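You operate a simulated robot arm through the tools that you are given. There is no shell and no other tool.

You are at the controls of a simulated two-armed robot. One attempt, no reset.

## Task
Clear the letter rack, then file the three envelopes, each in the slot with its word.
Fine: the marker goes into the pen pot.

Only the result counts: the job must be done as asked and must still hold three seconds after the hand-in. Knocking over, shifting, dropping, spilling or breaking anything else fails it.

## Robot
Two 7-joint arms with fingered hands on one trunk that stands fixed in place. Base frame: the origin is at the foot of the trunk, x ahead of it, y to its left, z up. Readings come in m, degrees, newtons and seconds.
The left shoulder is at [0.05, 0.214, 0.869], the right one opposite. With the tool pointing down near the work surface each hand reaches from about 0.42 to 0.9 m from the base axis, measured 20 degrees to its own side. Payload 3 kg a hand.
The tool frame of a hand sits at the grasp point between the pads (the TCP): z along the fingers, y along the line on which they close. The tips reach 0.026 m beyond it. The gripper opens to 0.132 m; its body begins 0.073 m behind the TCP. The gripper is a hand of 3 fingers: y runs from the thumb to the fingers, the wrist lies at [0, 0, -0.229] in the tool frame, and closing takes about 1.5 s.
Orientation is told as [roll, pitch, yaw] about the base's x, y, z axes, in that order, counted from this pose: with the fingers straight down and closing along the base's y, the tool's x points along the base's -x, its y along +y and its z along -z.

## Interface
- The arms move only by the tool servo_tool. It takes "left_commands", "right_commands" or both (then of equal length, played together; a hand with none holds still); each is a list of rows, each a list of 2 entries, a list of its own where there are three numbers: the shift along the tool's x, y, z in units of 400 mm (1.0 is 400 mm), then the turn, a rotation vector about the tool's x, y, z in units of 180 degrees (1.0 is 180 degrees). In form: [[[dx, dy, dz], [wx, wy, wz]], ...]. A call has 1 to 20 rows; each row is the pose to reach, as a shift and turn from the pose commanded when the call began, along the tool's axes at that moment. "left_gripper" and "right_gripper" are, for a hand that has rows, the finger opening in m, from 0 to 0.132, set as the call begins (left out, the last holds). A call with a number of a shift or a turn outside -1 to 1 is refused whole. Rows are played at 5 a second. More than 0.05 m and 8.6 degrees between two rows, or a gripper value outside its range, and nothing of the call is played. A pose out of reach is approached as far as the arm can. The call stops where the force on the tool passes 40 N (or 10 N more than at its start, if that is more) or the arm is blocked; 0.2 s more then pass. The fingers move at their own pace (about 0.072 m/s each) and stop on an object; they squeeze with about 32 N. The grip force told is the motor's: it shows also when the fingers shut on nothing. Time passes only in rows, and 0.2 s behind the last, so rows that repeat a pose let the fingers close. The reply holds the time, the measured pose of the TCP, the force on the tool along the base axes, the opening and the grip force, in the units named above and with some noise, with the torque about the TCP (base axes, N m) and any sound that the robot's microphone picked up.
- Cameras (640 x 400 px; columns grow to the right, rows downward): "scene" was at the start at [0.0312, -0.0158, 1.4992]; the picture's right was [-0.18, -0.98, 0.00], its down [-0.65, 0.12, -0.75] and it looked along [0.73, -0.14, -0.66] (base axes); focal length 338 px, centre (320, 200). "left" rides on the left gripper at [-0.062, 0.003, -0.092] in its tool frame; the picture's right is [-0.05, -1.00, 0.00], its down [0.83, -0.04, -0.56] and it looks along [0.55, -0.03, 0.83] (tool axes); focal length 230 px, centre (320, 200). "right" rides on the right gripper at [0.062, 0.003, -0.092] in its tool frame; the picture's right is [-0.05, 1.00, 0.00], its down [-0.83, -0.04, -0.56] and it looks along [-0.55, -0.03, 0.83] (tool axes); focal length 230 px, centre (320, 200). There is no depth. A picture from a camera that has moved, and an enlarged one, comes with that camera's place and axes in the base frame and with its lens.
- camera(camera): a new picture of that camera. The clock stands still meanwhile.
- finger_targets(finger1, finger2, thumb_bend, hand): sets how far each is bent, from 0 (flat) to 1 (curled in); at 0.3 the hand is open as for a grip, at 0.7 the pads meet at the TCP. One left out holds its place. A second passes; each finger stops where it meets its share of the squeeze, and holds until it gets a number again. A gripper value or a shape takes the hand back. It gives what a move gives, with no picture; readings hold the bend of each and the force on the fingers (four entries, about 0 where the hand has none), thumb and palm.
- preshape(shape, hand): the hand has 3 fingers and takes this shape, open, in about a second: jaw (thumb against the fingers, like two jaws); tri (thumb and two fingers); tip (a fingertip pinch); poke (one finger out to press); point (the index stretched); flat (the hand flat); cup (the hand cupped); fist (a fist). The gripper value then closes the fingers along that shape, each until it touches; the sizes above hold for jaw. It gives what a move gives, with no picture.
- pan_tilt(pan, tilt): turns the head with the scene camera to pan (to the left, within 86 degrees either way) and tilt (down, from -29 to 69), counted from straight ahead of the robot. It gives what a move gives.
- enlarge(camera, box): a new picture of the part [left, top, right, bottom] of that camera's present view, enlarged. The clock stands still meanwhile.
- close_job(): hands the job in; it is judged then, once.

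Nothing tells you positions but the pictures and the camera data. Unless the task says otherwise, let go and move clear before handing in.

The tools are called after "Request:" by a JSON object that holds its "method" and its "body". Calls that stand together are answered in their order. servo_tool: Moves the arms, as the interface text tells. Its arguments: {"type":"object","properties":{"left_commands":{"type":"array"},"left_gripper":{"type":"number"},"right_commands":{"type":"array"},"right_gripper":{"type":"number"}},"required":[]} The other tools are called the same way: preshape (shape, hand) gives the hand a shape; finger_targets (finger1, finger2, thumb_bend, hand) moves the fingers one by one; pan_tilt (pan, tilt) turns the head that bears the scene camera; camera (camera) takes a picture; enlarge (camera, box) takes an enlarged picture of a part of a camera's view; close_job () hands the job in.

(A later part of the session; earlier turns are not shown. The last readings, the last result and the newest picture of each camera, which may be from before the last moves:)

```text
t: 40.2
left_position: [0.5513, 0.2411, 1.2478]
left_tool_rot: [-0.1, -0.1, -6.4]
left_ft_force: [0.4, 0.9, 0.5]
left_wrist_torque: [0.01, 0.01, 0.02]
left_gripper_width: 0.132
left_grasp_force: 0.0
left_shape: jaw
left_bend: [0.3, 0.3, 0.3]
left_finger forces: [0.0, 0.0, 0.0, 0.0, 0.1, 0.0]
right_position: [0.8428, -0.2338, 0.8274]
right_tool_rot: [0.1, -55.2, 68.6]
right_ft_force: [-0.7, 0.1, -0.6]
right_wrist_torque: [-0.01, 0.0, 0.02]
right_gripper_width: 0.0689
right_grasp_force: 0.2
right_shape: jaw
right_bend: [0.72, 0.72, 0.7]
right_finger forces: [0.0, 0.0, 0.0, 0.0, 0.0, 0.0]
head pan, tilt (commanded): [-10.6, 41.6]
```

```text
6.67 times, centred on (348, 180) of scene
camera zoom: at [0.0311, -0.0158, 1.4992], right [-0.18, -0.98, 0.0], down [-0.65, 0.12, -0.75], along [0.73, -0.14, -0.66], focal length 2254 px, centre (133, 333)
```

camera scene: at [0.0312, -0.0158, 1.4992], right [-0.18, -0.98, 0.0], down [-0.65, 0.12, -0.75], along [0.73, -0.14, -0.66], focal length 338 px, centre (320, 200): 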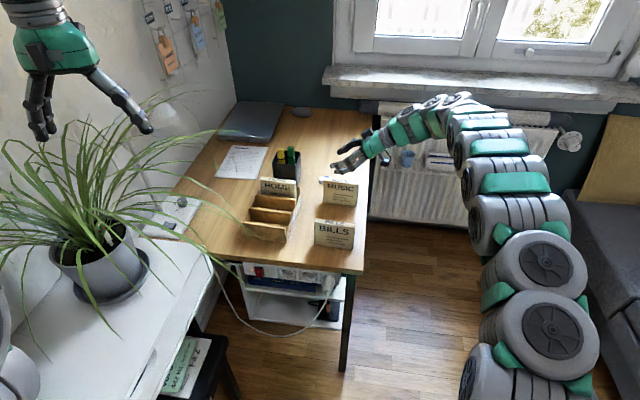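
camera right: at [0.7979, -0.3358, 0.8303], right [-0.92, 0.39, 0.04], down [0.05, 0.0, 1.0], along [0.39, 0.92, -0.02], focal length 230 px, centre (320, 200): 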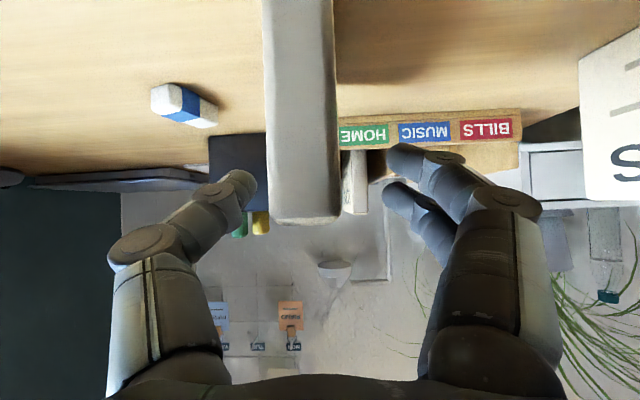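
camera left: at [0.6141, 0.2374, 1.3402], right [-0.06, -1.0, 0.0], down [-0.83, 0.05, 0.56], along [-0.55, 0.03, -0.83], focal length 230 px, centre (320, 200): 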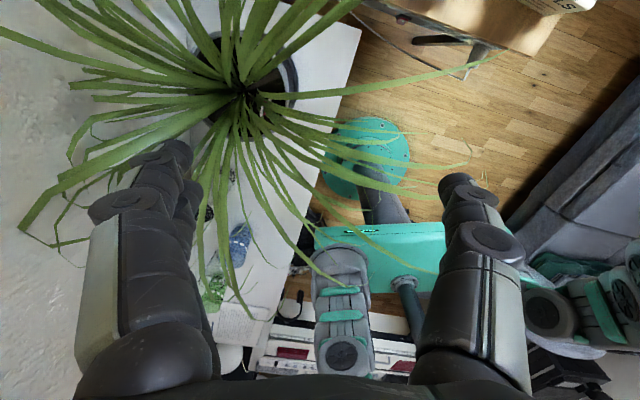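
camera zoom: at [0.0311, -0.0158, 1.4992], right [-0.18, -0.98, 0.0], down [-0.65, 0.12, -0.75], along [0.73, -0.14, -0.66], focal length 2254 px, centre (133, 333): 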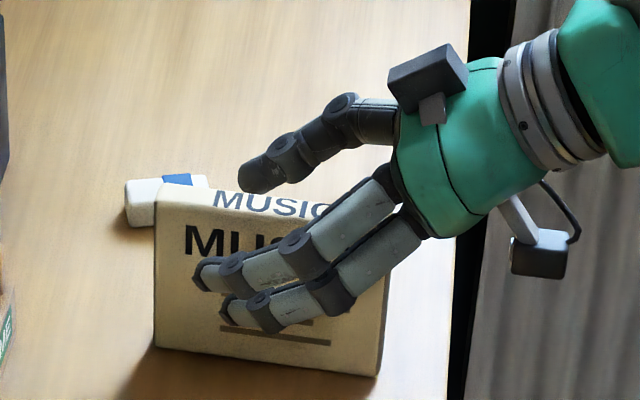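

MUSIC is between thumb and fingers, so I'll close the grip.

Request:
{"method": "servo_tool", "body": {"right_commands": [[[0, 0, 0], [0, 0, 0]], [[0, 0, 0], [0, 0, 0]], [[0, 0, 0], [0, 0, 0]], [[0, 0, 0], [0, 0, 0]], [[0, 0, 0], [0, 0, 0]], [[0, 0, 0], [0, 0, 0]], [[0, 0, 0], [0, 0, 0]]], "right_gripper": 0.0}}

Request:
{"method": "enlarge", "body": {"camera": "scene", "box": [300, 150, 396, 210]}}

```text
t: 41.8
left_position: [0.5529, 0.2414, 1.2482]
left_tool_rot: [0.1, 0.0, -6.4]
left_ft_force: [0.0, 0.6, -0.1]
left_wrist_torque: [-0.02, -0.01, -0.01]
left_gripper_width: 0.1317
left_grasp_force: 0.1
left_shape: jaw
left_bend: [0.3, 0.3, 0.3]
left_finger forces: [0.1, 0.0, 0.0, 0.0, 0.1, 0.1]
right_position: [0.843, -0.2332, 0.8274]
right_tool_rot: [0.0, -55.2, 68.6]
right_ft_force: [0.4, -0.4, -0.1]
right_wrist_torque: [-0.01, 0.0, -0.01]
right_gripper_width: 0.0123
right_grasp_force: 31.1
right_shape: jaw
right_bend: [0.72, 0.72, 0.7]
right_finger forces: [14.3, 14.3, 0.0, 0.1, 28.7, 0.1]
head pan, tilt (commanded): [-10.6, 41.6]
```

```text
6.67 times, centred on (348, 180) of scene
camera zoom: at [0.0312, -0.0158, 1.4992], right [-0.18, -0.98, 0.0], down [-0.65, 0.12, -0.75], along [0.73, -0.14, -0.66], focal length 2254 px, centre (133, 333)
```

zoom: 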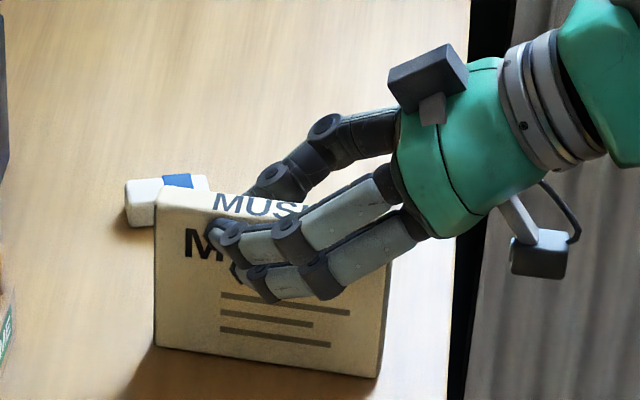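

Grip is good at 14.3, 14.3 and 28.7 N. Lifting MUSIC straight up about 10.5 cm.

Request:
{"method": "servo_tool", "body": {"right_commands": [[[-0.02, 0, -0.0139], [0, 0, 0]], [[-0.06, 0, -0.0417], [0, 0, 0]], [[-0.1, 0, -0.0695], [0, 0, 0]], [[-0.14, 0, -0.0973], [0, 0, 0]], [[-0.18, 0, -0.1251], [0, 0, 0]], [[-0.2207, 0, -0.1534], [0, 0, 0]], [[-0.2207, 0, -0.1534], [0, 0, 0]]]}}

Request:
{"method": "camera", "body": {"camera": "right"}}

Request:
{"method": "enlarge", "body": {"camera": "scene", "box": [290, 120, 418, 200]}}

```text
t: 43.4
left_position: [0.5532, 0.2413, 1.2475]
left_tool_rot: [-0.1, 0.0, -6.2]
left_ft_force: [0.4, -0.8, 1.2]
left_wrist_torque: [0.02, 0.02, 0.02]
left_gripper_width: 0.1318
left_grasp_force: 0.2
left_shape: jaw
left_bend: [0.3, 0.3, 0.3]
left_finger forces: [0.0, 0.0, 0.0, 0.0, 0.0, 0.0]
right_position: [0.8406, -0.2326, 0.9345]
right_tool_rot: [0.0, -55.2, 68.6]
right_ft_force: [0.1, -0.2, -0.9]
right_wrist_torque: [0.01, -0.04, -0.03]
right_gripper_width: 0.0123
right_grasp_force: 32.1
right_shape: jaw
right_bend: [0.72, 0.72, 0.7]
right_finger forces: [14.3, 14.5, 0.0, 0.0, 28.7, 0.1]
head pan, tilt (commanded): [-10.6, 41.6]
```

```text
taken
camera right: at [0.7966, -0.3345, 0.9369], right [-0.92, 0.39, 0.04], down [0.05, 0.0, 1.0], along [0.39, 0.92, -0.02], focal length 230 px, centre (320, 200)
```

right: 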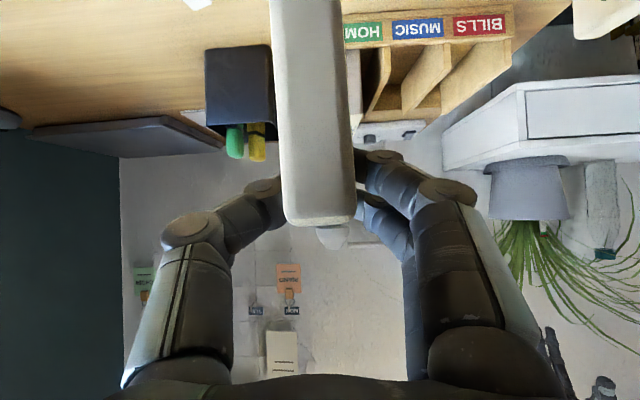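

```text
5.00 times, centred on (354, 160) of scene
camera zoom: at [0.0312, -0.0158, 1.4992], right [-0.18, -0.98, 0.0], down [-0.65, 0.12, -0.75], along [0.73, -0.14, -0.66], focal length 1690 px, centre (150, 400)
```

zoom: 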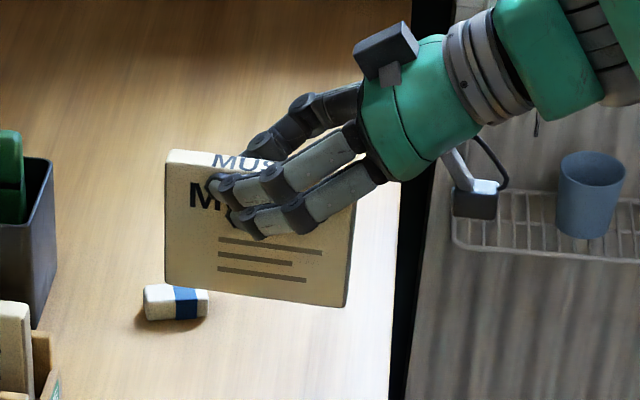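

MUSIC is held upright. I'll move it forward, then left into line above the MUSIC slot, passing clear of the filed HOME envelope.

Request:
{"method": "servo_tool", "body": {"right_commands": [[[0, 0.0673, 0], [0, 0, 0]], [[0, 0.1346, 0], [0, 0, 0]], [[0, 0.2019, 0], [0, 0, 0]], [[0, 0.2692, 0], [0, 0, 0]], [[-0.0351, 0.2692, 0.0505], [0, 0, 0]], [[-0.0702, 0.2692, 0.101], [0, 0, 0]], [[-0.1052, 0.2692, 0.1514], [0, 0, 0]], [[-0.1403, 0.2692, 0.2019], [0, 0, 0]], [[-0.1754, 0.2692, 0.2524], [0, 0, 0]], [[-0.2105, 0.2692, 0.3029], [0, 0, 0]], [[-0.2455, 0.2692, 0.3533], [0, 0, 0]], [[-0.2806, 0.2692, 0.4038], [0, 0, 0]], [[-0.2806, 0.2692, 0.4038], [0, 0, 0]]]}}

Request:
{"method": "camera", "body": {"camera": "right"}}

Request:
{"method": "enlarge", "body": {"camera": "scene", "box": [228, 150, 324, 210]}}

Request:
{"method": "enlarge", "body": {"camera": "right", "box": [224, 0, 416, 120]}}

```text
t: 46.2
left_position: [0.552, 0.2411, 1.2469]
left_tool_rot: [0.0, 0.0, -6.3]
left_ft_force: [0.3, -0.7, 0.2]
left_wrist_torque: [0.0, 0.03, -0.02]
left_gripper_width: 0.1322
left_grasp_force: 0.1
left_shape: jaw
left_bend: [0.3, 0.3, 0.3]
left_finger forces: [0.0, 0.1, 0.0, 0.1, 0.1, 0.0]
right_position: [0.8135, -0.0105, 0.9348]
right_tool_rot: [0.0, -55.2, 68.6]
right_ft_force: [-0.4, -0.3, -0.7]
right_wrist_torque: [-0.01, -0.01, 0.0]
right_gripper_width: 0.0122
right_grasp_force: 32.1
right_shape: jaw
right_bend: [0.72, 0.72, 0.7]
right_finger forces: [14.5, 14.5, 0.0, 0.0, 28.9, 0.0]
head pan, tilt (commanded): [-10.6, 41.6]
```

```text
taken
camera right: at [0.7682, -0.1125, 0.9367], right [-0.92, 0.39, 0.04], down [0.05, 0.0, 1.0], along [0.39, 0.92, -0.02], focal length 230 px, centre (320, 200)
```

right: 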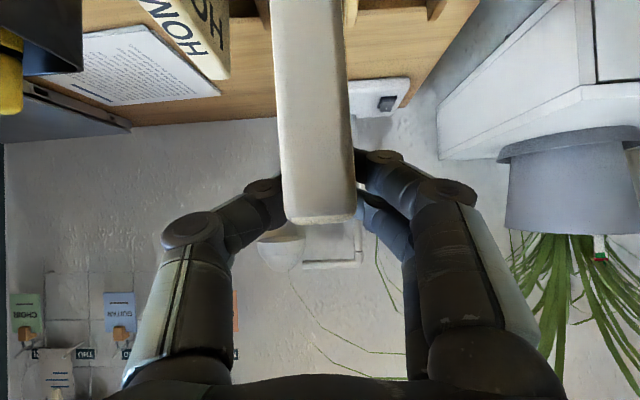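

```text
6.67 times, centred on (276, 180) of scene
camera zoom: at [0.0312, -0.0157, 1.4992], right [-0.18, -0.98, 0.0], down [-0.65, 0.12, -0.75], along [0.73, -0.14, -0.66], focal length 2254 px, centre (613, 333)
```

zoom: 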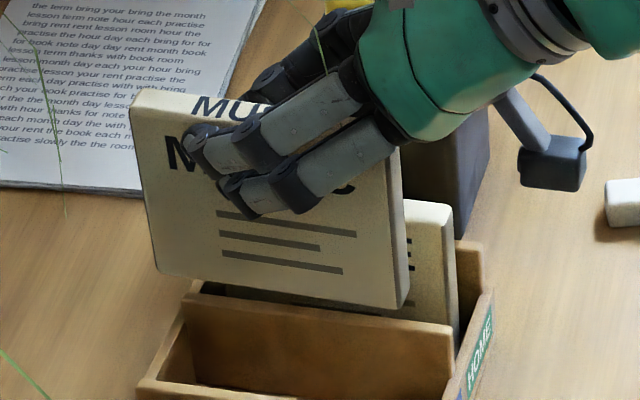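

```text
3.33 times, centred on (320, 60) of right
camera zoom: at [0.7682, -0.1125, 0.9367], right [-0.92, 0.39, 0.04], down [0.05, 0.0, 1.0], along [0.39, 0.92, -0.02], focal length 767 px, centre (320, 667)
```

zoom: 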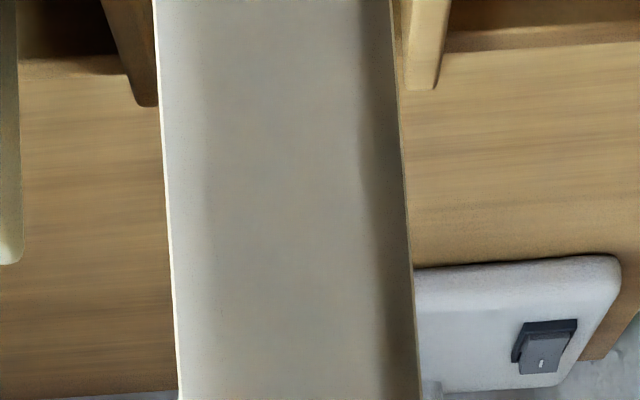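

MUSIC is lined up: 7 mm forward of slot centre as planned, to leave room for the thumb beside HOME, and centred sideways. Lowering part way.

Request:
{"method": "servo_tool", "body": {"right_commands": [[[0.0308, 0, 0.0214], [0, 0, 0]], [[0.0616, 0, 0.0428], [0, 0, 0]], [[0.0924, 0, 0.0642], [0, 0, 0]], [[0.1232, 0, 0.0856], [0, 0, 0]], [[0.1335, 0, 0.0927], [0, 0, 0]]]}}

Request:
{"method": "enlarge", "body": {"camera": "scene", "box": [228, 160, 324, 220]}}

Request:
{"method": "camera", "body": {"camera": "right"}}

```text
t: 47.4
left_position: [0.5532, 0.2402, 1.2476]
left_tool_rot: [0.1, 0.0, -6.3]
left_ft_force: [-0.7, 0.6, -0.1]
left_wrist_torque: [0.01, 0.01, -0.05]
left_gripper_width: 0.1321
left_grasp_force: 0.1
left_shape: jaw
left_bend: [0.3, 0.3, 0.3]
left_finger forces: [0.0, 0.0, 0.0, 0.1, 0.0, 0.1]
right_position: [0.8118, -0.0109, 0.87]
right_tool_rot: [0.1, -55.2, 68.6]
right_ft_force: [0.2, -0.5, -1.2]
right_wrist_torque: [-0.03, 0.01, -0.03]
right_gripper_width: 0.0122
right_grasp_force: 31.9
right_shape: jaw
right_bend: [0.72, 0.72, 0.7]
right_finger forces: [14.5, 14.6, 0.0, 0.0, 28.9, 0.1]
head pan, tilt (commanded): [-10.6, 41.6]
```

```text
6.67 times, centred on (276, 190) of scene
camera zoom: at [0.0312, -0.0158, 1.4992], right [-0.18, -0.98, 0.0], down [-0.65, 0.12, -0.75], along [0.73, -0.14, -0.66], focal length 2254 px, centre (613, 267)
```

zoom: 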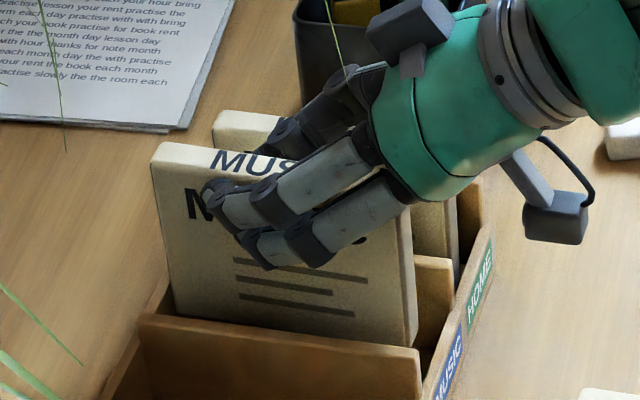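

```text
taken
camera right: at [0.7676, -0.1127, 0.8721], right [-0.92, 0.39, 0.04], down [0.05, 0.0, 1.0], along [0.39, 0.92, -0.02], focal length 230 px, centre (320, 200)
```

right: 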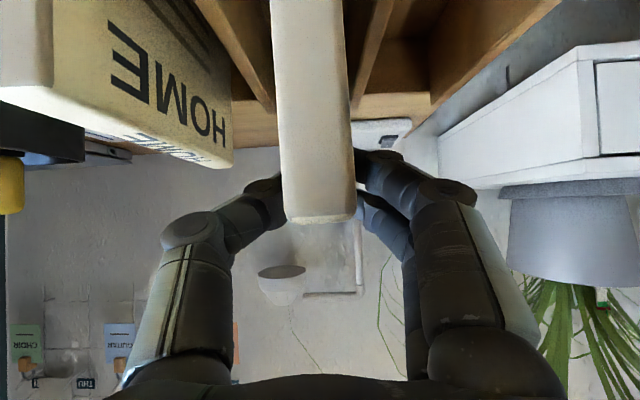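

The thumb knuckle is still about 2.5 cm above HOME's top. I'll shift 4 mm further forward and lower another 25 mm, stopping just short of the slot floor.

Request:
{"method": "servo_tool", "body": {"right_commands": [[[0, 0.01, 0], [0, 0, 0]], [[0.0128, 0.01, 0.0089], [0, 0, 0]], [[0.0257, 0.01, 0.0178], [0, 0, 0]], [[0.0385, 0.01, 0.0268], [0, 0, 0]], [[0.0513, 0.01, 0.0357], [0, 0, 0]], [[0.0513, 0.01, 0.0357], [0, 0, 0]]]}}

Request:
{"method": "enlarge", "body": {"camera": "scene", "box": [228, 160, 324, 220]}}

Request:
{"method": "camera", "body": {"camera": "right"}}

```text
t: 48.8
left_position: [0.5518, 0.2412, 1.2468]
left_tool_rot: [0.0, 0.0, -6.3]
left_ft_force: [0.0, 0.5, -0.4]
left_wrist_torque: [-0.03, -0.02, -0.01]
left_gripper_width: 0.1316
left_grasp_force: 0.0
left_shape: jaw
left_bend: [0.3, 0.3, 0.3]
left_finger forces: [0.0, 0.0, 0.1, 0.1, 0.0, 0.0]
right_position: [0.8091, -0.01, 0.8454]
right_tool_rot: [0.0, -55.3, 68.7]
right_ft_force: [-1.4, 0.4, -0.3]
right_wrist_torque: [0.01, 0.04, -0.01]
right_gripper_width: 0.0124
right_grasp_force: 31.8
right_shape: jaw
right_bend: [0.72, 0.72, 0.7]
right_finger forces: [14.6, 14.5, 0.0, 0.0, 28.9, 0.1]
head pan, tilt (commanded): [-10.6, 41.6]
```

```text
6.67 times, centred on (276, 190) of scene
camera zoom: at [0.0312, -0.0158, 1.4992], right [-0.18, -0.98, 0.0], down [-0.65, 0.12, -0.75], along [0.73, -0.14, -0.66], focal length 2254 px, centre (613, 267)
```

zoom: 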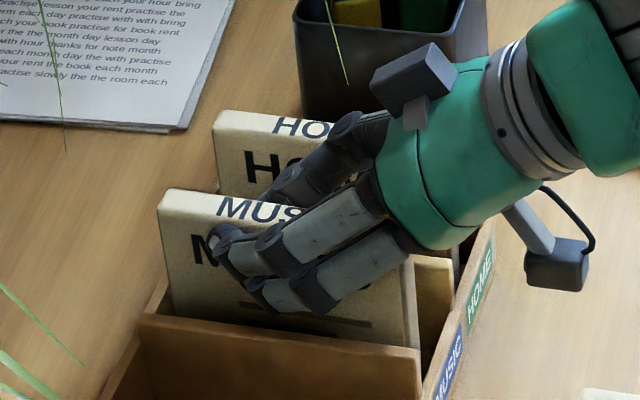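

```text
taken
camera right: at [0.7649, -0.1123, 0.8476], right [-0.92, 0.39, 0.04], down [0.05, 0.0, 1.0], along [0.39, 0.92, -0.02], focal length 230 px, centre (320, 200)
```

right: 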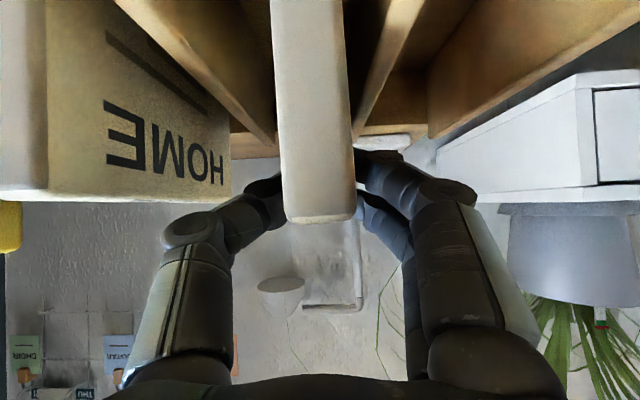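

Clearances beside HOME look fine and there is no contact force. Releasing MUSIC with a small opening.

Request:
{"method": "servo_tool", "body": {"right_commands": [[[0, 0, 0], [0, 0, 0]], [[0, 0, 0], [0, 0, 0]], [[0, 0, 0], [0, 0, 0]], [[0, 0, 0], [0, 0, 0]]], "right_gripper": 0.032}}

Request:
{"method": "enlarge", "body": {"camera": "scene", "box": [228, 160, 324, 220]}}

Request:
{"method": "camera", "body": {"camera": "right"}}

```text
t: 49.8
left_position: [0.5527, 0.2411, 1.2485]
left_tool_rot: [0.0, 0.0, -6.4]
left_ft_force: [0.5, -0.5, -0.3]
left_wrist_torque: [0.01, 0.01, 0.02]
left_gripper_width: 0.1319
left_grasp_force: 0.1
left_shape: jaw
left_bend: [0.3, 0.3, 0.3]
left_finger forces: [0.0, 0.0, 0.0, 0.0, 0.1, 0.1]
right_position: [0.8099, -0.0102, 0.8449]
right_tool_rot: [0.1, -55.1, 68.5]
right_ft_force: [1.1, 0.8, 0.0]
right_wrist_torque: [0.02, 0.0, -0.01]
right_gripper_width: 0.0318
right_grasp_force: 0.1
right_shape: jaw
right_bend: [0.73, 0.73, 0.7]
right_finger forces: [0.1, 0.0, 0.0, 0.0, 0.0, 0.0]
head pan, tilt (commanded): [-10.6, 41.6]
```

```text
6.67 times, centred on (276, 190) of scene
camera zoom: at [0.0312, -0.0158, 1.4992], right [-0.18, -0.98, 0.0], down [-0.65, 0.12, -0.75], along [0.73, -0.14, -0.66], focal length 2254 px, centre (613, 267)
```

zoom: 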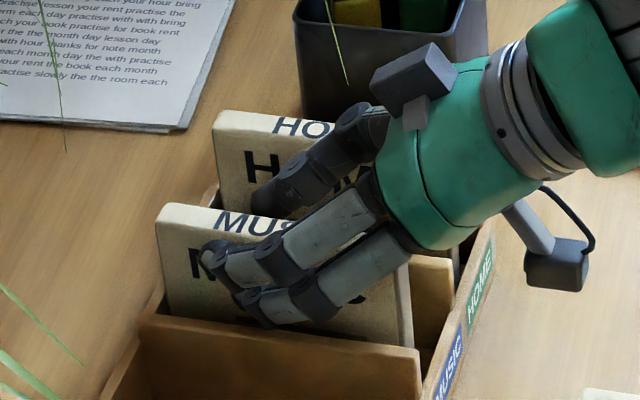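

```text
taken
camera right: at [0.7648, -0.1122, 0.8476], right [-0.92, 0.39, 0.04], down [0.05, 0.0, 1.0], along [0.39, 0.92, -0.02], focal length 230 px, centre (320, 200)
```

right: 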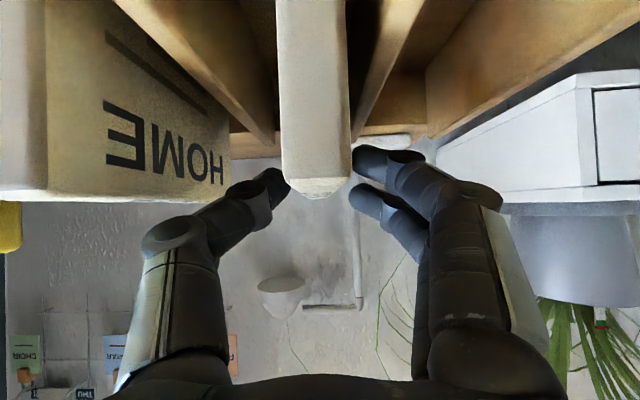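

MUSIC has dropped into its slot and stands upright. I'll rise straight up and move over the BILLS envelope.

Request:
{"method": "servo_tool", "body": {"right_commands": [[[-0.0436, 0, -0.0303], [0, 0, 0]], [[-0.0873, 0, -0.0607], [0, 0, 0]], [[-0.1309, 0, -0.091], [0, 0, 0]], [[-0.1745, 0, -0.1213], [0, 0, 0]], [[-0.1376, 0.0227, -0.1744], [0, 0, 0]], [[-0.1007, 0.0453, -0.2275], [0, 0, 0]], [[-0.0638, 0.068, -0.2806], [0, 0, 0]], [[-0.0269, 0.0907, -0.3337], [0, 0, 0]], [[0.01, 0.1133, -0.3868], [0, 0, 0]], [[0.0469, 0.136, -0.4399], [0, 0, 0]], [[0.0838, 0.1586, -0.493], [0, 0, 0]], [[0.1207, 0.1813, -0.546], [0, 0, 0]], [[0.1207, 0.1813, -0.546], [0, 0, 0]]]}}

Request:
{"method": "servo_tool", "body": {"right_commands": [[[0, 0, 0], [0, 0, 0]], [[0, 0, 0], [0, 0, 0]], [[0, 0, 0], [0, 0, 0]]], "right_gripper": 0.07}}

Request:
{"method": "camera", "body": {"camera": "scene"}}

Request:
{"method": "enlarge", "body": {"camera": "scene", "box": [228, 170, 324, 230]}}

Request:
{"method": "enlarge", "body": {"camera": "right", "box": [224, 0, 416, 120]}}

Request:
{"method": "enlarge", "body": {"camera": "scene", "box": [300, 190, 396, 250]}}

```text
t: 52.6
left_position: [0.5522, 0.2417, 1.2483]
left_tool_rot: [-0.1, 0.0, -6.3]
left_ft_force: [1.1, 0.7, -0.2]
left_wrist_torque: [-0.02, 0.03, -0.01]
left_gripper_width: 0.1316
left_grasp_force: 0.0
left_shape: jaw
left_bend: [0.3, 0.3, 0.3]
left_finger forces: [0.0, 0.1, 0.1, 0.1, 0.1, 0.0]
right_position: [0.6681, -0.1742, 0.9303]
right_tool_rot: [0.0, -55.1, 68.6]
right_ft_force: [-0.1, 0.0, 0.1]
right_wrist_torque: [0.01, 0.0, 0.01]
right_gripper_width: 0.032
right_grasp_force: 0.0
right_shape: jaw
right_bend: [0.73, 0.73, 0.7]
right_finger forces: [0.0, 0.0, 0.1, 0.0, 0.0, 0.1]
head pan, tilt (commanded): [-10.6, 41.6]
```

```text
t: 53.4
left_position: [0.5529, 0.2411, 1.2476]
left_tool_rot: [0.0, 0.0, -6.3]
left_ft_force: [-0.4, -1.2, -1.5]
left_wrist_torque: [-0.01, 0.01, 0.03]
left_gripper_width: 0.1319
left_grasp_force: 0.1
left_shape: jaw
left_bend: [0.3, 0.3, 0.3]
left_finger forces: [0.0, 0.1, 0.0, 0.1, 0.0, 0.1]
right_position: [0.6683, -0.1752, 0.9294]
right_tool_rot: [0.0, -55.1, 68.6]
right_ft_force: [-0.3, 0.2, -0.7]
right_wrist_torque: [0.03, -0.03, -0.01]
right_gripper_width: 0.0693
right_grasp_force: 0.0
right_shape: jaw
right_bend: [0.72, 0.72, 0.7]
right_finger forces: [0.0, 0.0, 0.1, 0.0, 0.0, 0.0]
head pan, tilt (commanded): [-10.6, 41.6]
```

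```text
taken
camera scene: at [0.0311, -0.0158, 1.4992], right [-0.18, -0.98, 0.0], down [-0.65, 0.12, -0.75], along [0.73, -0.14, -0.66], focal length 338 px, centre (320, 200)
```

scene: 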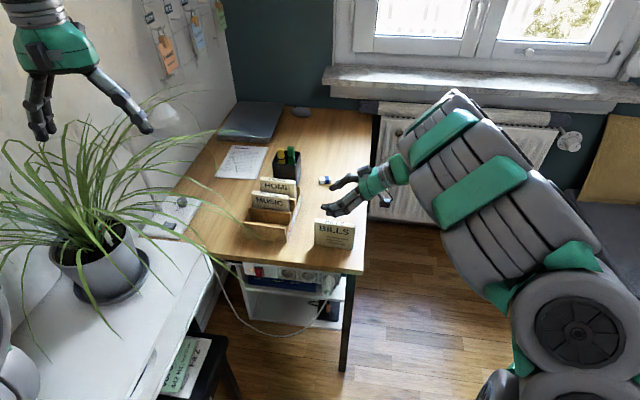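

```text
6.67 times, centred on (276, 200) of scene
camera zoom: at [0.0311, -0.0158, 1.4992], right [-0.18, -0.98, 0.0], down [-0.65, 0.12, -0.75], along [0.73, -0.14, -0.66], focal length 2254 px, centre (613, 200)
```

zoom: 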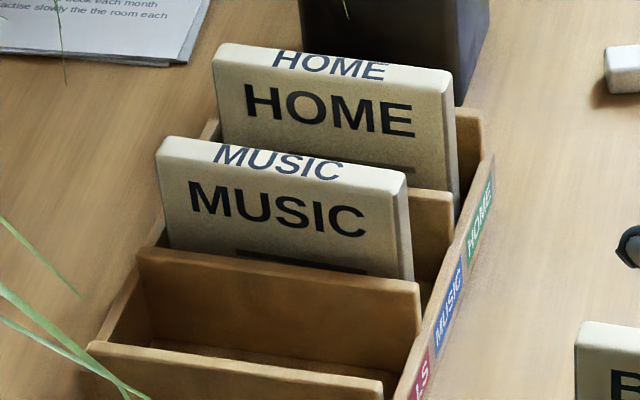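

```text
3.33 times, centred on (320, 60) of right
camera zoom: at [0.6238, -0.2764, 0.9322], right [-0.92, 0.39, 0.04], down [0.05, 0.0, 1.0], along [0.39, 0.92, -0.02], focal length 767 px, centre (320, 667)
```

zoom: 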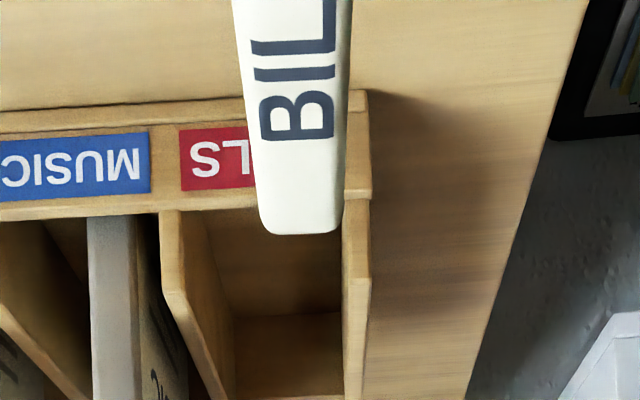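

```text
6.67 times, centred on (348, 220) of scene
camera zoom: at [0.0311, -0.0158, 1.4992], right [-0.18, -0.98, 0.0], down [-0.65, 0.12, -0.75], along [0.73, -0.14, -0.66], focal length 2254 px, centre (133, 67)
```

zoom: 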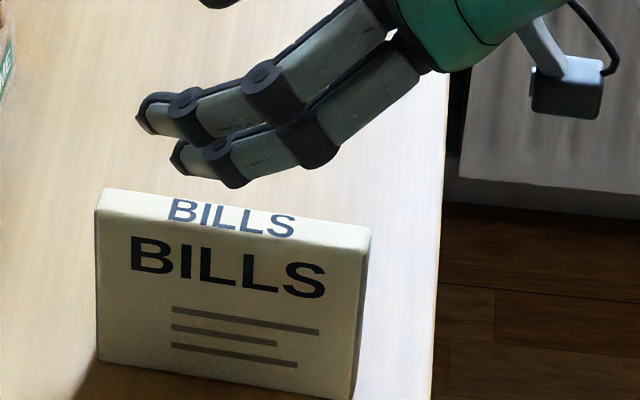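

HOME and MUSIC are filed properly. BILLS' top edge is centred between the fingers, so I'll descend onto it.

Request:
{"method": "servo_tool", "body": {"right_commands": [[[0.0416, 0, 0.0289], [0, 0, 0]], [[0.0832, 0, 0.0579], [0, 0, 0]], [[0.1249, 0, 0.0868], [0, 0, 0]], [[0.1665, 0, 0.1158], [0, 0, 0]], [[0.1873, 0, 0.1302], [0, 0, 0]], [[0.2081, 0, 0.1447], [0, 0, 0]], [[0.2081, 0, 0.1447], [0, 0, 0]]]}}

Request:
{"method": "camera", "body": {"camera": "right"}}

Request:
{"method": "enlarge", "body": {"camera": "scene", "box": [300, 190, 396, 250]}}

```text
t: 55.0
left_position: [0.553, 0.2417, 1.2482]
left_tool_rot: [0.0, 0.1, -6.4]
left_ft_force: [-0.9, -0.2, 0.5]
left_wrist_torque: [-0.01, -0.01, -0.03]
left_gripper_width: 0.1319
left_grasp_force: 0.1
left_shape: jaw
left_bend: [0.3, 0.3, 0.3]
left_finger forces: [0.0, 0.1, 0.1, 0.1, 0.0, 0.0]
right_position: [0.6679, -0.1755, 0.828]
right_tool_rot: [0.0, -55.2, 68.6]
right_ft_force: [0.1, 0.2, 0.7]
right_wrist_torque: [0.0, 0.0, 0.02]
right_gripper_width: 0.0693
right_grasp_force: 0.0
right_shape: jaw
right_bend: [0.72, 0.72, 0.7]
right_finger forces: [0.1, 0.1, 0.0, 0.0, 0.1, 0.0]
head pan, tilt (commanded): [-10.6, 41.6]
```

```text
taken
camera right: at [0.623, -0.278, 0.8304], right [-0.92, 0.39, 0.04], down [0.05, 0.0, 1.0], along [0.39, 0.92, -0.02], focal length 230 px, centre (320, 200)
```

right: 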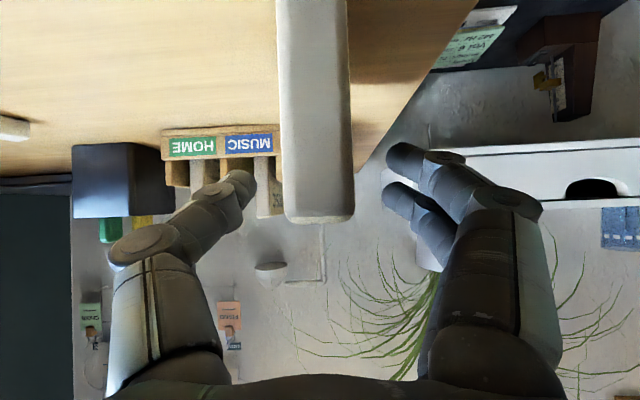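

```text
6.67 times, centred on (348, 220) of scene
camera zoom: at [0.0311, -0.0158, 1.4992], right [-0.18, -0.98, 0.0], down [-0.65, 0.12, -0.75], along [0.73, -0.14, -0.66], focal length 2254 px, centre (133, 67)
```

zoom: 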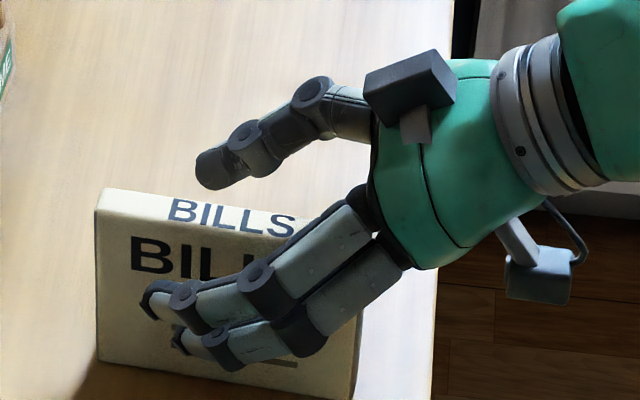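

BILLS is straddled by the fingers, so I'll close the grip.

Request:
{"method": "servo_tool", "body": {"right_commands": [[[0, 0, 0], [0, 0, 0]], [[0, 0, 0], [0, 0, 0]], [[0, 0, 0], [0, 0, 0]], [[0, 0, 0], [0, 0, 0]], [[0, 0, 0], [0, 0, 0]], [[0, 0, 0], [0, 0, 0]], [[0, 0, 0], [0, 0, 0]]], "right_gripper": 0.0}}

Request:
{"method": "enlarge", "body": {"camera": "scene", "box": [300, 190, 396, 250]}}

```text
t: 56.6
left_position: [0.5523, 0.2406, 1.2469]
left_tool_rot: [0.0, 0.0, -6.4]
left_ft_force: [0.7, 1.0, -0.4]
left_wrist_torque: [-0.04, 0.01, 0.0]
left_gripper_width: 0.1319
left_grasp_force: 0.0
left_shape: jaw
left_bend: [0.3, 0.3, 0.3]
left_finger forces: [0.0, 0.1, 0.0, 0.1, 0.1, 0.0]
right_position: [0.6676, -0.1755, 0.8281]
right_tool_rot: [0.0, -55.2, 68.7]
right_ft_force: [-0.2, 0.9, -0.2]
right_wrist_torque: [-0.01, -0.01, -0.01]
right_gripper_width: 0.0126
right_grasp_force: 32.0
right_shape: jaw
right_bend: [0.72, 0.72, 0.7]
right_finger forces: [14.3, 14.5, 0.1, 0.0, 28.7, 0.0]
head pan, tilt (commanded): [-10.6, 41.6]
```

```text
6.67 times, centred on (348, 220) of scene
camera zoom: at [0.0312, -0.0158, 1.4992], right [-0.18, -0.98, 0.0], down [-0.65, 0.12, -0.75], along [0.73, -0.14, -0.66], focal length 2254 px, centre (133, 67)
```

zoom: 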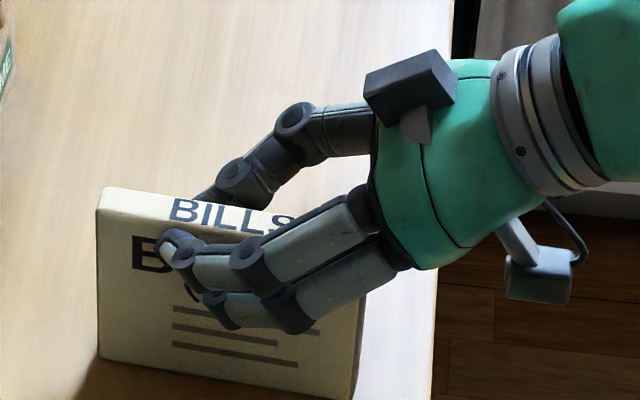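

Grip is firm. Lifting BILLS.

Request:
{"method": "servo_tool", "body": {"right_commands": [[[-0.02, 0, -0.0139], [0, 0, 0]], [[-0.06, 0, -0.0417], [0, 0, 0]], [[-0.1, 0, -0.0695], [0, 0, 0]], [[-0.14, 0, -0.0973], [0, 0, 0]], [[-0.18, 0, -0.1251], [0, 0, 0]], [[-0.2196, 0, -0.1527], [0, 0, 0]], [[-0.2196, 0, -0.1527], [0, 0, 0]]]}}

Request:
{"method": "camera", "body": {"camera": "right"}}

Request:
{"method": "enlarge", "body": {"camera": "scene", "box": [280, 160, 408, 240]}}

```text
t: 58.2
left_position: [0.5514, 0.2421, 1.2485]
left_tool_rot: [0.1, 0.0, -6.3]
left_ft_force: [-0.8, 0.3, 0.3]
left_wrist_torque: [0.01, 0.01, 0.01]
left_gripper_width: 0.132
left_grasp_force: 0.2
left_shape: jaw
left_bend: [0.3, 0.3, 0.3]
left_finger forces: [0.1, 0.0, 0.0, 0.1, 0.0, 0.0]
right_position: [0.6673, -0.175, 0.9338]
right_tool_rot: [0.1, -55.2, 68.7]
right_ft_force: [-0.2, 0.4, -0.1]
right_wrist_torque: [-0.02, 0.0, 0.02]
right_gripper_width: 0.0127
right_grasp_force: 32.0
right_shape: jaw
right_bend: [0.72, 0.72, 0.7]
right_finger forces: [14.1, 14.5, 0.0, 0.0, 28.7, 0.1]
head pan, tilt (commanded): [-10.6, 41.6]
```

```text
taken
camera right: at [0.6235, -0.2769, 0.9369], right [-0.92, 0.39, 0.04], down [0.05, 0.0, 1.0], along [0.39, 0.92, -0.02], focal length 230 px, centre (320, 200)
```

right: 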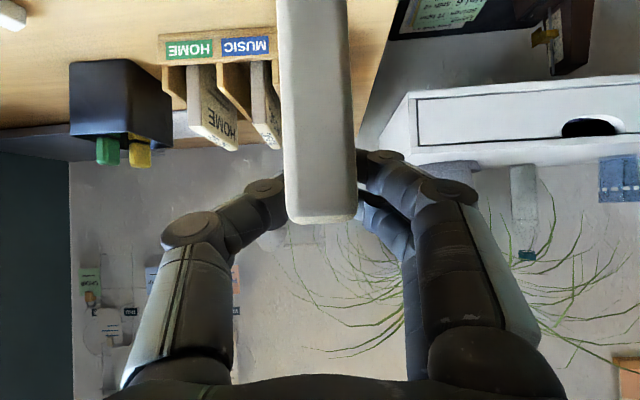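

```text
5.00 times, centred on (344, 200) of scene
camera zoom: at [0.0312, -0.0158, 1.4992], right [-0.18, -0.98, 0.0], down [-0.65, 0.12, -0.75], along [0.73, -0.14, -0.66], focal length 1690 px, centre (200, 200)
```

zoom: 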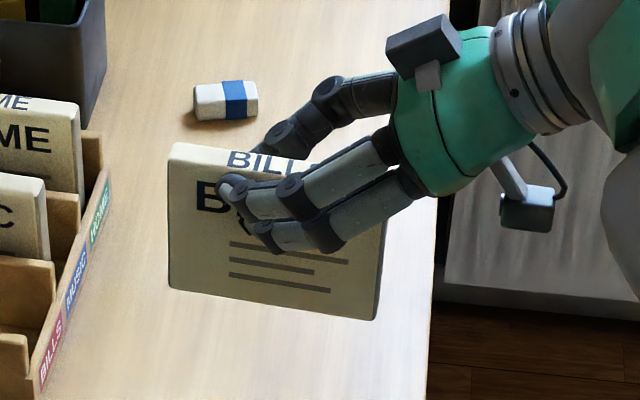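

BILLS is upright in the grip with its bottom at z≈0.854. I'll carry it left to above the front slot.

Request:
{"method": "servo_tool", "body": {"right_commands": [[[-0.0326, -0.002, 0.0469], [0, 0, 0]], [[-0.0652, -0.0041, 0.0937], [0, 0, 0]], [[-0.0977, -0.0061, 0.1406], [0, 0, 0]], [[-0.1303, -0.0081, 0.1875], [0, 0, 0]], [[-0.1629, -0.0102, 0.2343], [0, 0, 0]], [[-0.1955, -0.0122, 0.2812], [0, 0, 0]], [[-0.228, -0.0142, 0.3281], [0, 0, 0]], [[-0.2606, -0.0163, 0.3749], [0, 0, 0]], [[-0.2932, -0.0183, 0.4218], [0, 0, 0]], [[-0.2932, -0.0183, 0.4218], [0, 0, 0]]]}}

Request:
{"method": "camera", "body": {"camera": "right"}}

Request:
{"method": "enlarge", "body": {"camera": "scene", "box": [228, 170, 324, 230]}}

Request:
{"method": "enlarge", "body": {"camera": "right", "box": [224, 0, 416, 120]}}

```text
t: 60.4
left_position: [0.5528, 0.2399, 1.2487]
left_tool_rot: [0.0, 0.1, -6.3]
left_ft_force: [0.7, 0.0, -0.8]
left_wrist_torque: [-0.01, 0.03, 0.02]
left_gripper_width: 0.132
left_grasp_force: 0.1
left_shape: jaw
left_bend: [0.3, 0.3, 0.3]
left_finger forces: [0.1, 0.0, 0.0, 0.0, 0.0, 0.0]
right_position: [0.7502, 0.0115, 0.9362]
right_tool_rot: [0.1, -55.2, 68.5]
right_ft_force: [0.6, 0.3, -0.3]
right_wrist_torque: [0.0, -0.02, -0.01]
right_gripper_width: 0.0125
right_grasp_force: 31.8
right_shape: jaw
right_bend: [0.72, 0.72, 0.7]
right_finger forces: [14.2, 14.4, 0.0, 0.1, 28.8, 0.0]
head pan, tilt (commanded): [-10.6, 41.6]
```

```text
taken
camera right: at [0.7053, -0.0898, 0.9382], right [-0.92, 0.39, 0.04], down [0.05, 0.0, 1.0], along [0.39, 0.92, -0.02], focal length 230 px, centre (320, 200)
```

right: 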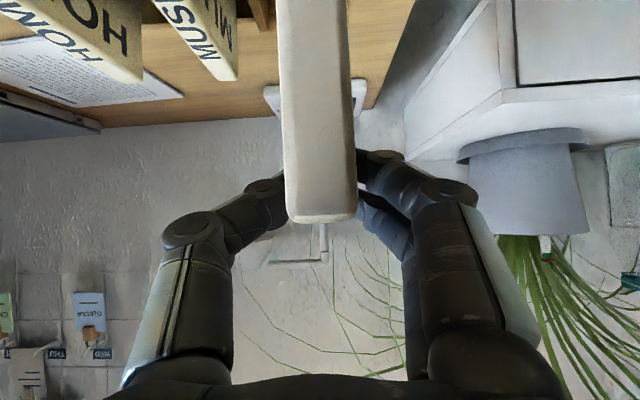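

```text
6.67 times, centred on (276, 200) of scene
camera zoom: at [0.0312, -0.0158, 1.4992], right [-0.18, -0.98, 0.0], down [-0.65, 0.12, -0.75], along [0.73, -0.14, -0.66], focal length 2254 px, centre (613, 200)
```

zoom: 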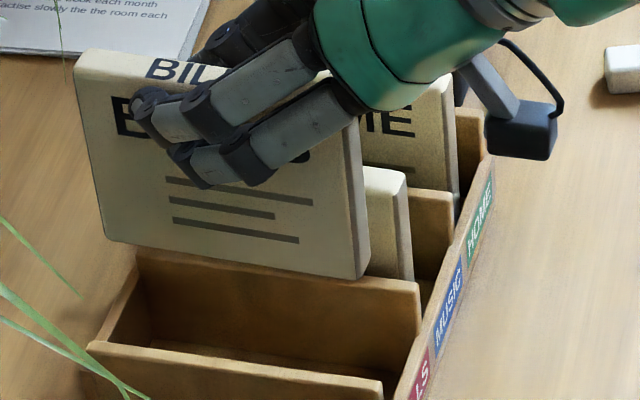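

```text
3.33 times, centred on (320, 60) of right
camera zoom: at [0.7053, -0.0898, 0.9382], right [-0.92, 0.39, 0.04], down [0.05, 0.0, 1.0], along [0.39, 0.92, -0.02], focal length 767 px, centre (320, 667)
```

zoom: 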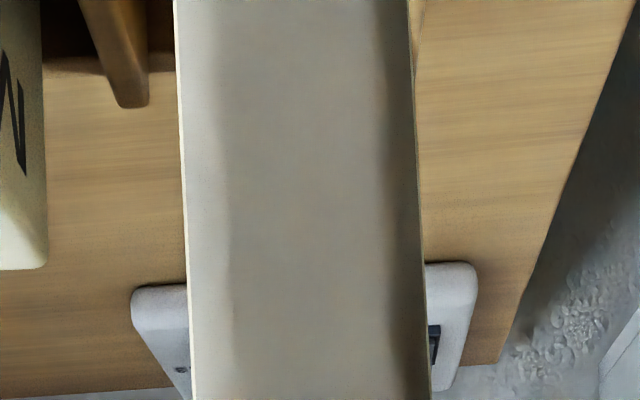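

BILLS is above its slot, about 12 mm forward of centre and centred sideways. I'll nudge it back 2 mm and lower it part way.

Request:
{"method": "servo_tool", "body": {"right_commands": [[[0, -0.005, 0], [0, 0, 0]], [[0.0308, -0.005, 0.0214], [0, 0, 0]], [[0.0616, -0.005, 0.0428], [0, 0, 0]], [[0.0924, -0.005, 0.0642], [0, 0, 0]], [[0.1129, -0.005, 0.0785], [0, 0, 0]], [[0.1314, -0.005, 0.0913], [0, 0, 0]]]}}

Request:
{"method": "enlarge", "body": {"camera": "scene", "box": [228, 180, 324, 240]}}

Request:
{"method": "camera", "body": {"camera": "right"}}

```text
t: 61.8
left_position: [0.5528, 0.2396, 1.2474]
left_tool_rot: [0.0, 0.0, -6.3]
left_ft_force: [0.6, -0.4, -0.2]
left_wrist_torque: [0.01, 0.02, -0.03]
left_gripper_width: 0.1316
left_grasp_force: 0.0
left_shape: jaw
left_bend: [0.3, 0.3, 0.3]
left_finger forces: [0.0, 0.1, 0.0, 0.1, 0.0, 0.1]
right_position: [0.7501, 0.0113, 0.8714]
right_tool_rot: [0.0, -55.2, 68.6]
right_ft_force: [0.0, 0.6, -0.9]
right_wrist_torque: [0.05, 0.0, 0.03]
right_gripper_width: 0.0123
right_grasp_force: 31.8
right_shape: jaw
right_bend: [0.72, 0.72, 0.7]
right_finger forces: [14.3, 14.5, 0.0, 0.0, 28.9, 0.0]
head pan, tilt (commanded): [-10.6, 41.6]
```

```text
6.67 times, centred on (276, 210) of scene
camera zoom: at [0.0312, -0.0158, 1.4992], right [-0.18, -0.98, 0.0], down [-0.65, 0.12, -0.75], along [0.73, -0.14, -0.66], focal length 2254 px, centre (613, 133)
```

zoom: 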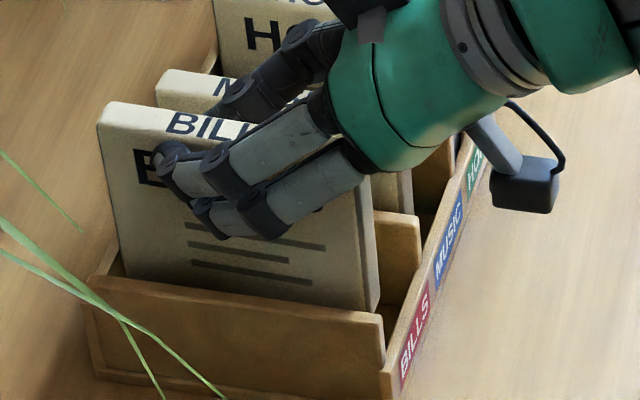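

```text
taken
camera right: at [0.7058, -0.0895, 0.8738], right [-0.92, 0.39, 0.04], down [0.05, 0.0, 1.0], along [0.39, 0.92, -0.02], focal length 230 px, centre (320, 200)
```

right: 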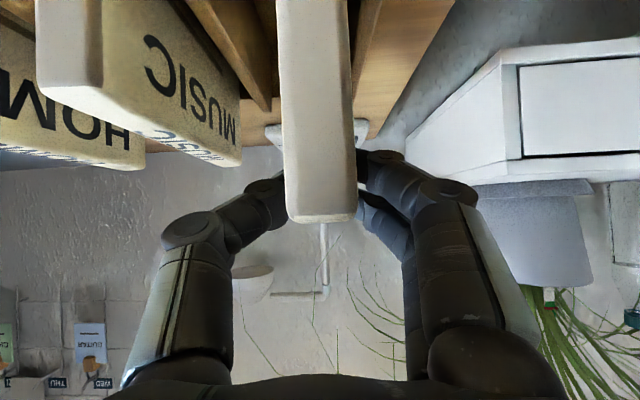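

BILLS is inside its slot, clear of both walls. I'll shift 3 mm forward for thumb clearance to MUSIC and lower to just above the floor.

Request:
{"method": "servo_tool", "body": {"right_commands": [[[0, 0.0075, 0], [0, 0, 0]], [[0.0123, 0.0075, 0.0086], [0, 0, 0]], [[0.0247, 0.0075, 0.0171], [0, 0, 0]], [[0.037, 0.0075, 0.0257], [0, 0, 0]], [[0.0493, 0.0075, 0.0342], [0, 0, 0]], [[0.0493, 0.0075, 0.0342], [0, 0, 0]]]}}

Request:
{"method": "enlarge", "body": {"camera": "scene", "box": [228, 180, 324, 240]}}

Request:
{"method": "camera", "body": {"camera": "right"}}

```text
t: 63.2
left_position: [0.5523, 0.2414, 1.2475]
left_tool_rot: [0.1, 0.1, -6.4]
left_ft_force: [-0.2, -0.5, 0.4]
left_wrist_torque: [-0.01, 0.01, -0.01]
left_gripper_width: 0.1322
left_grasp_force: 0.1
left_shape: jaw
left_bend: [0.3, 0.3, 0.3]
left_finger forces: [0.1, 0.0, 0.0, 0.0, 0.0, 0.1]
right_position: [0.7475, 0.0119, 0.8475]
right_tool_rot: [0.0, -55.2, 68.6]
right_ft_force: [0.5, -1.0, -0.5]
right_wrist_torque: [0.01, -0.02, -0.01]
right_gripper_width: 0.0124
right_grasp_force: 31.6
right_shape: jaw
right_bend: [0.72, 0.72, 0.7]
right_finger forces: [14.4, 14.4, 0.0, 0.0, 28.8, 0.0]
head pan, tilt (commanded): [-10.6, 41.6]
```

```text
6.67 times, centred on (276, 210) of scene
camera zoom: at [0.0312, -0.0158, 1.4992], right [-0.18, -0.98, 0.0], down [-0.65, 0.12, -0.75], along [0.73, -0.14, -0.66], focal length 2254 px, centre (613, 133)
```

zoom: 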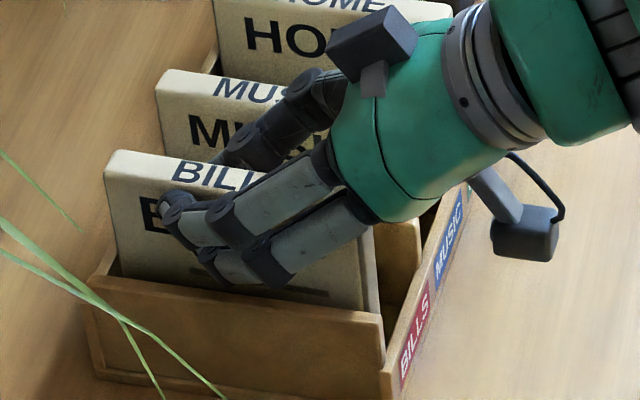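

```text
taken
camera right: at [0.7029, -0.0885, 0.8493], right [-0.92, 0.39, 0.04], down [0.05, 0.0, 1.0], along [0.39, 0.92, -0.02], focal length 230 px, centre (320, 200)
```

right: 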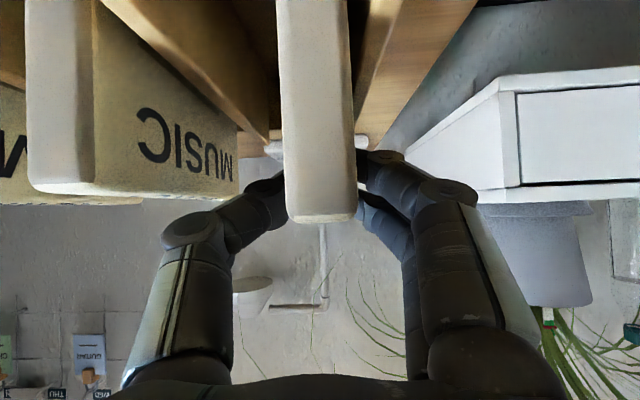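

No contact anywhere and there is room beside MUSIC. Releasing BILLS.

Request:
{"method": "servo_tool", "body": {"right_commands": [[[0, 0, 0], [0, 0, 0]], [[0, 0, 0], [0, 0, 0]], [[0, 0, 0], [0, 0, 0]], [[0, 0, 0], [0, 0, 0]]], "right_gripper": 0.031}}

Request:
{"method": "enlarge", "body": {"camera": "scene", "box": [228, 180, 324, 240]}}

Request:
{"method": "camera", "body": {"camera": "right"}}

```text
t: 64.2
left_position: [0.5529, 0.2411, 1.2478]
left_tool_rot: [0.0, 0.0, -6.2]
left_ft_force: [-1.1, -0.4, -0.1]
left_wrist_torque: [-0.03, 0.0, 0.02]
left_gripper_width: 0.1317
left_grasp_force: 0.1
left_shape: jaw
left_bend: [0.3, 0.3, 0.3]
left_finger forces: [0.1, 0.0, 0.0, 0.1, 0.0, 0.0]
right_position: [0.7482, 0.0127, 0.8464]
right_tool_rot: [0.0, -55.2, 68.6]
right_ft_force: [0.5, 0.3, -0.5]
right_wrist_torque: [-0.01, 0.0, 0.03]
right_gripper_width: 0.0308
right_grasp_force: 0.0
right_shape: jaw
right_bend: [0.73, 0.73, 0.7]
right_finger forces: [0.0, 0.0, 0.0, 0.0, 0.1, 0.0]
head pan, tilt (commanded): [-10.6, 41.6]
```

```text
6.67 times, centred on (276, 210) of scene
camera zoom: at [0.0312, -0.0158, 1.4992], right [-0.18, -0.98, 0.0], down [-0.65, 0.12, -0.75], along [0.73, -0.14, -0.66], focal length 2254 px, centre (613, 133)
```

zoom: 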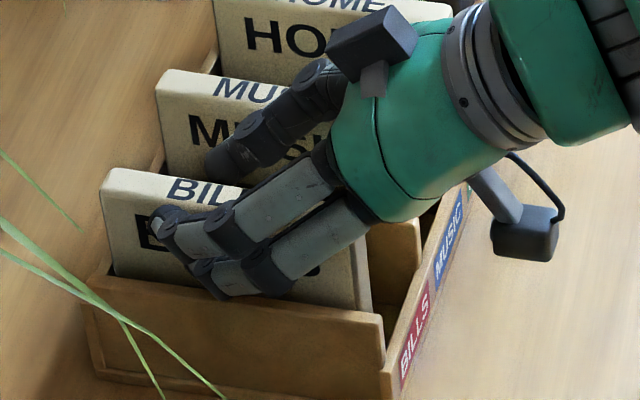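

```text
taken
camera right: at [0.7029, -0.0885, 0.8493], right [-0.92, 0.39, 0.04], down [0.05, 0.0, 1.0], along [0.39, 0.92, -0.02], focal length 230 px, centre (320, 200)
```

right: 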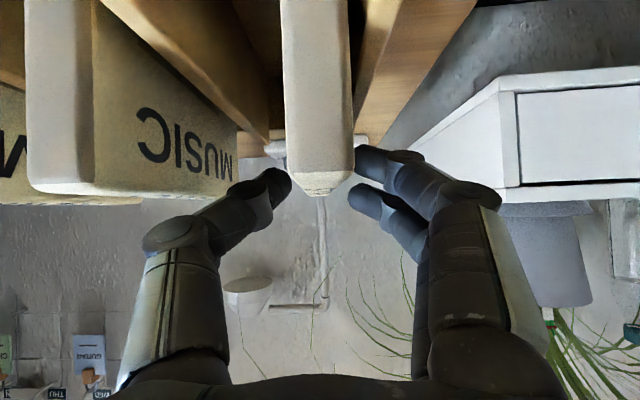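

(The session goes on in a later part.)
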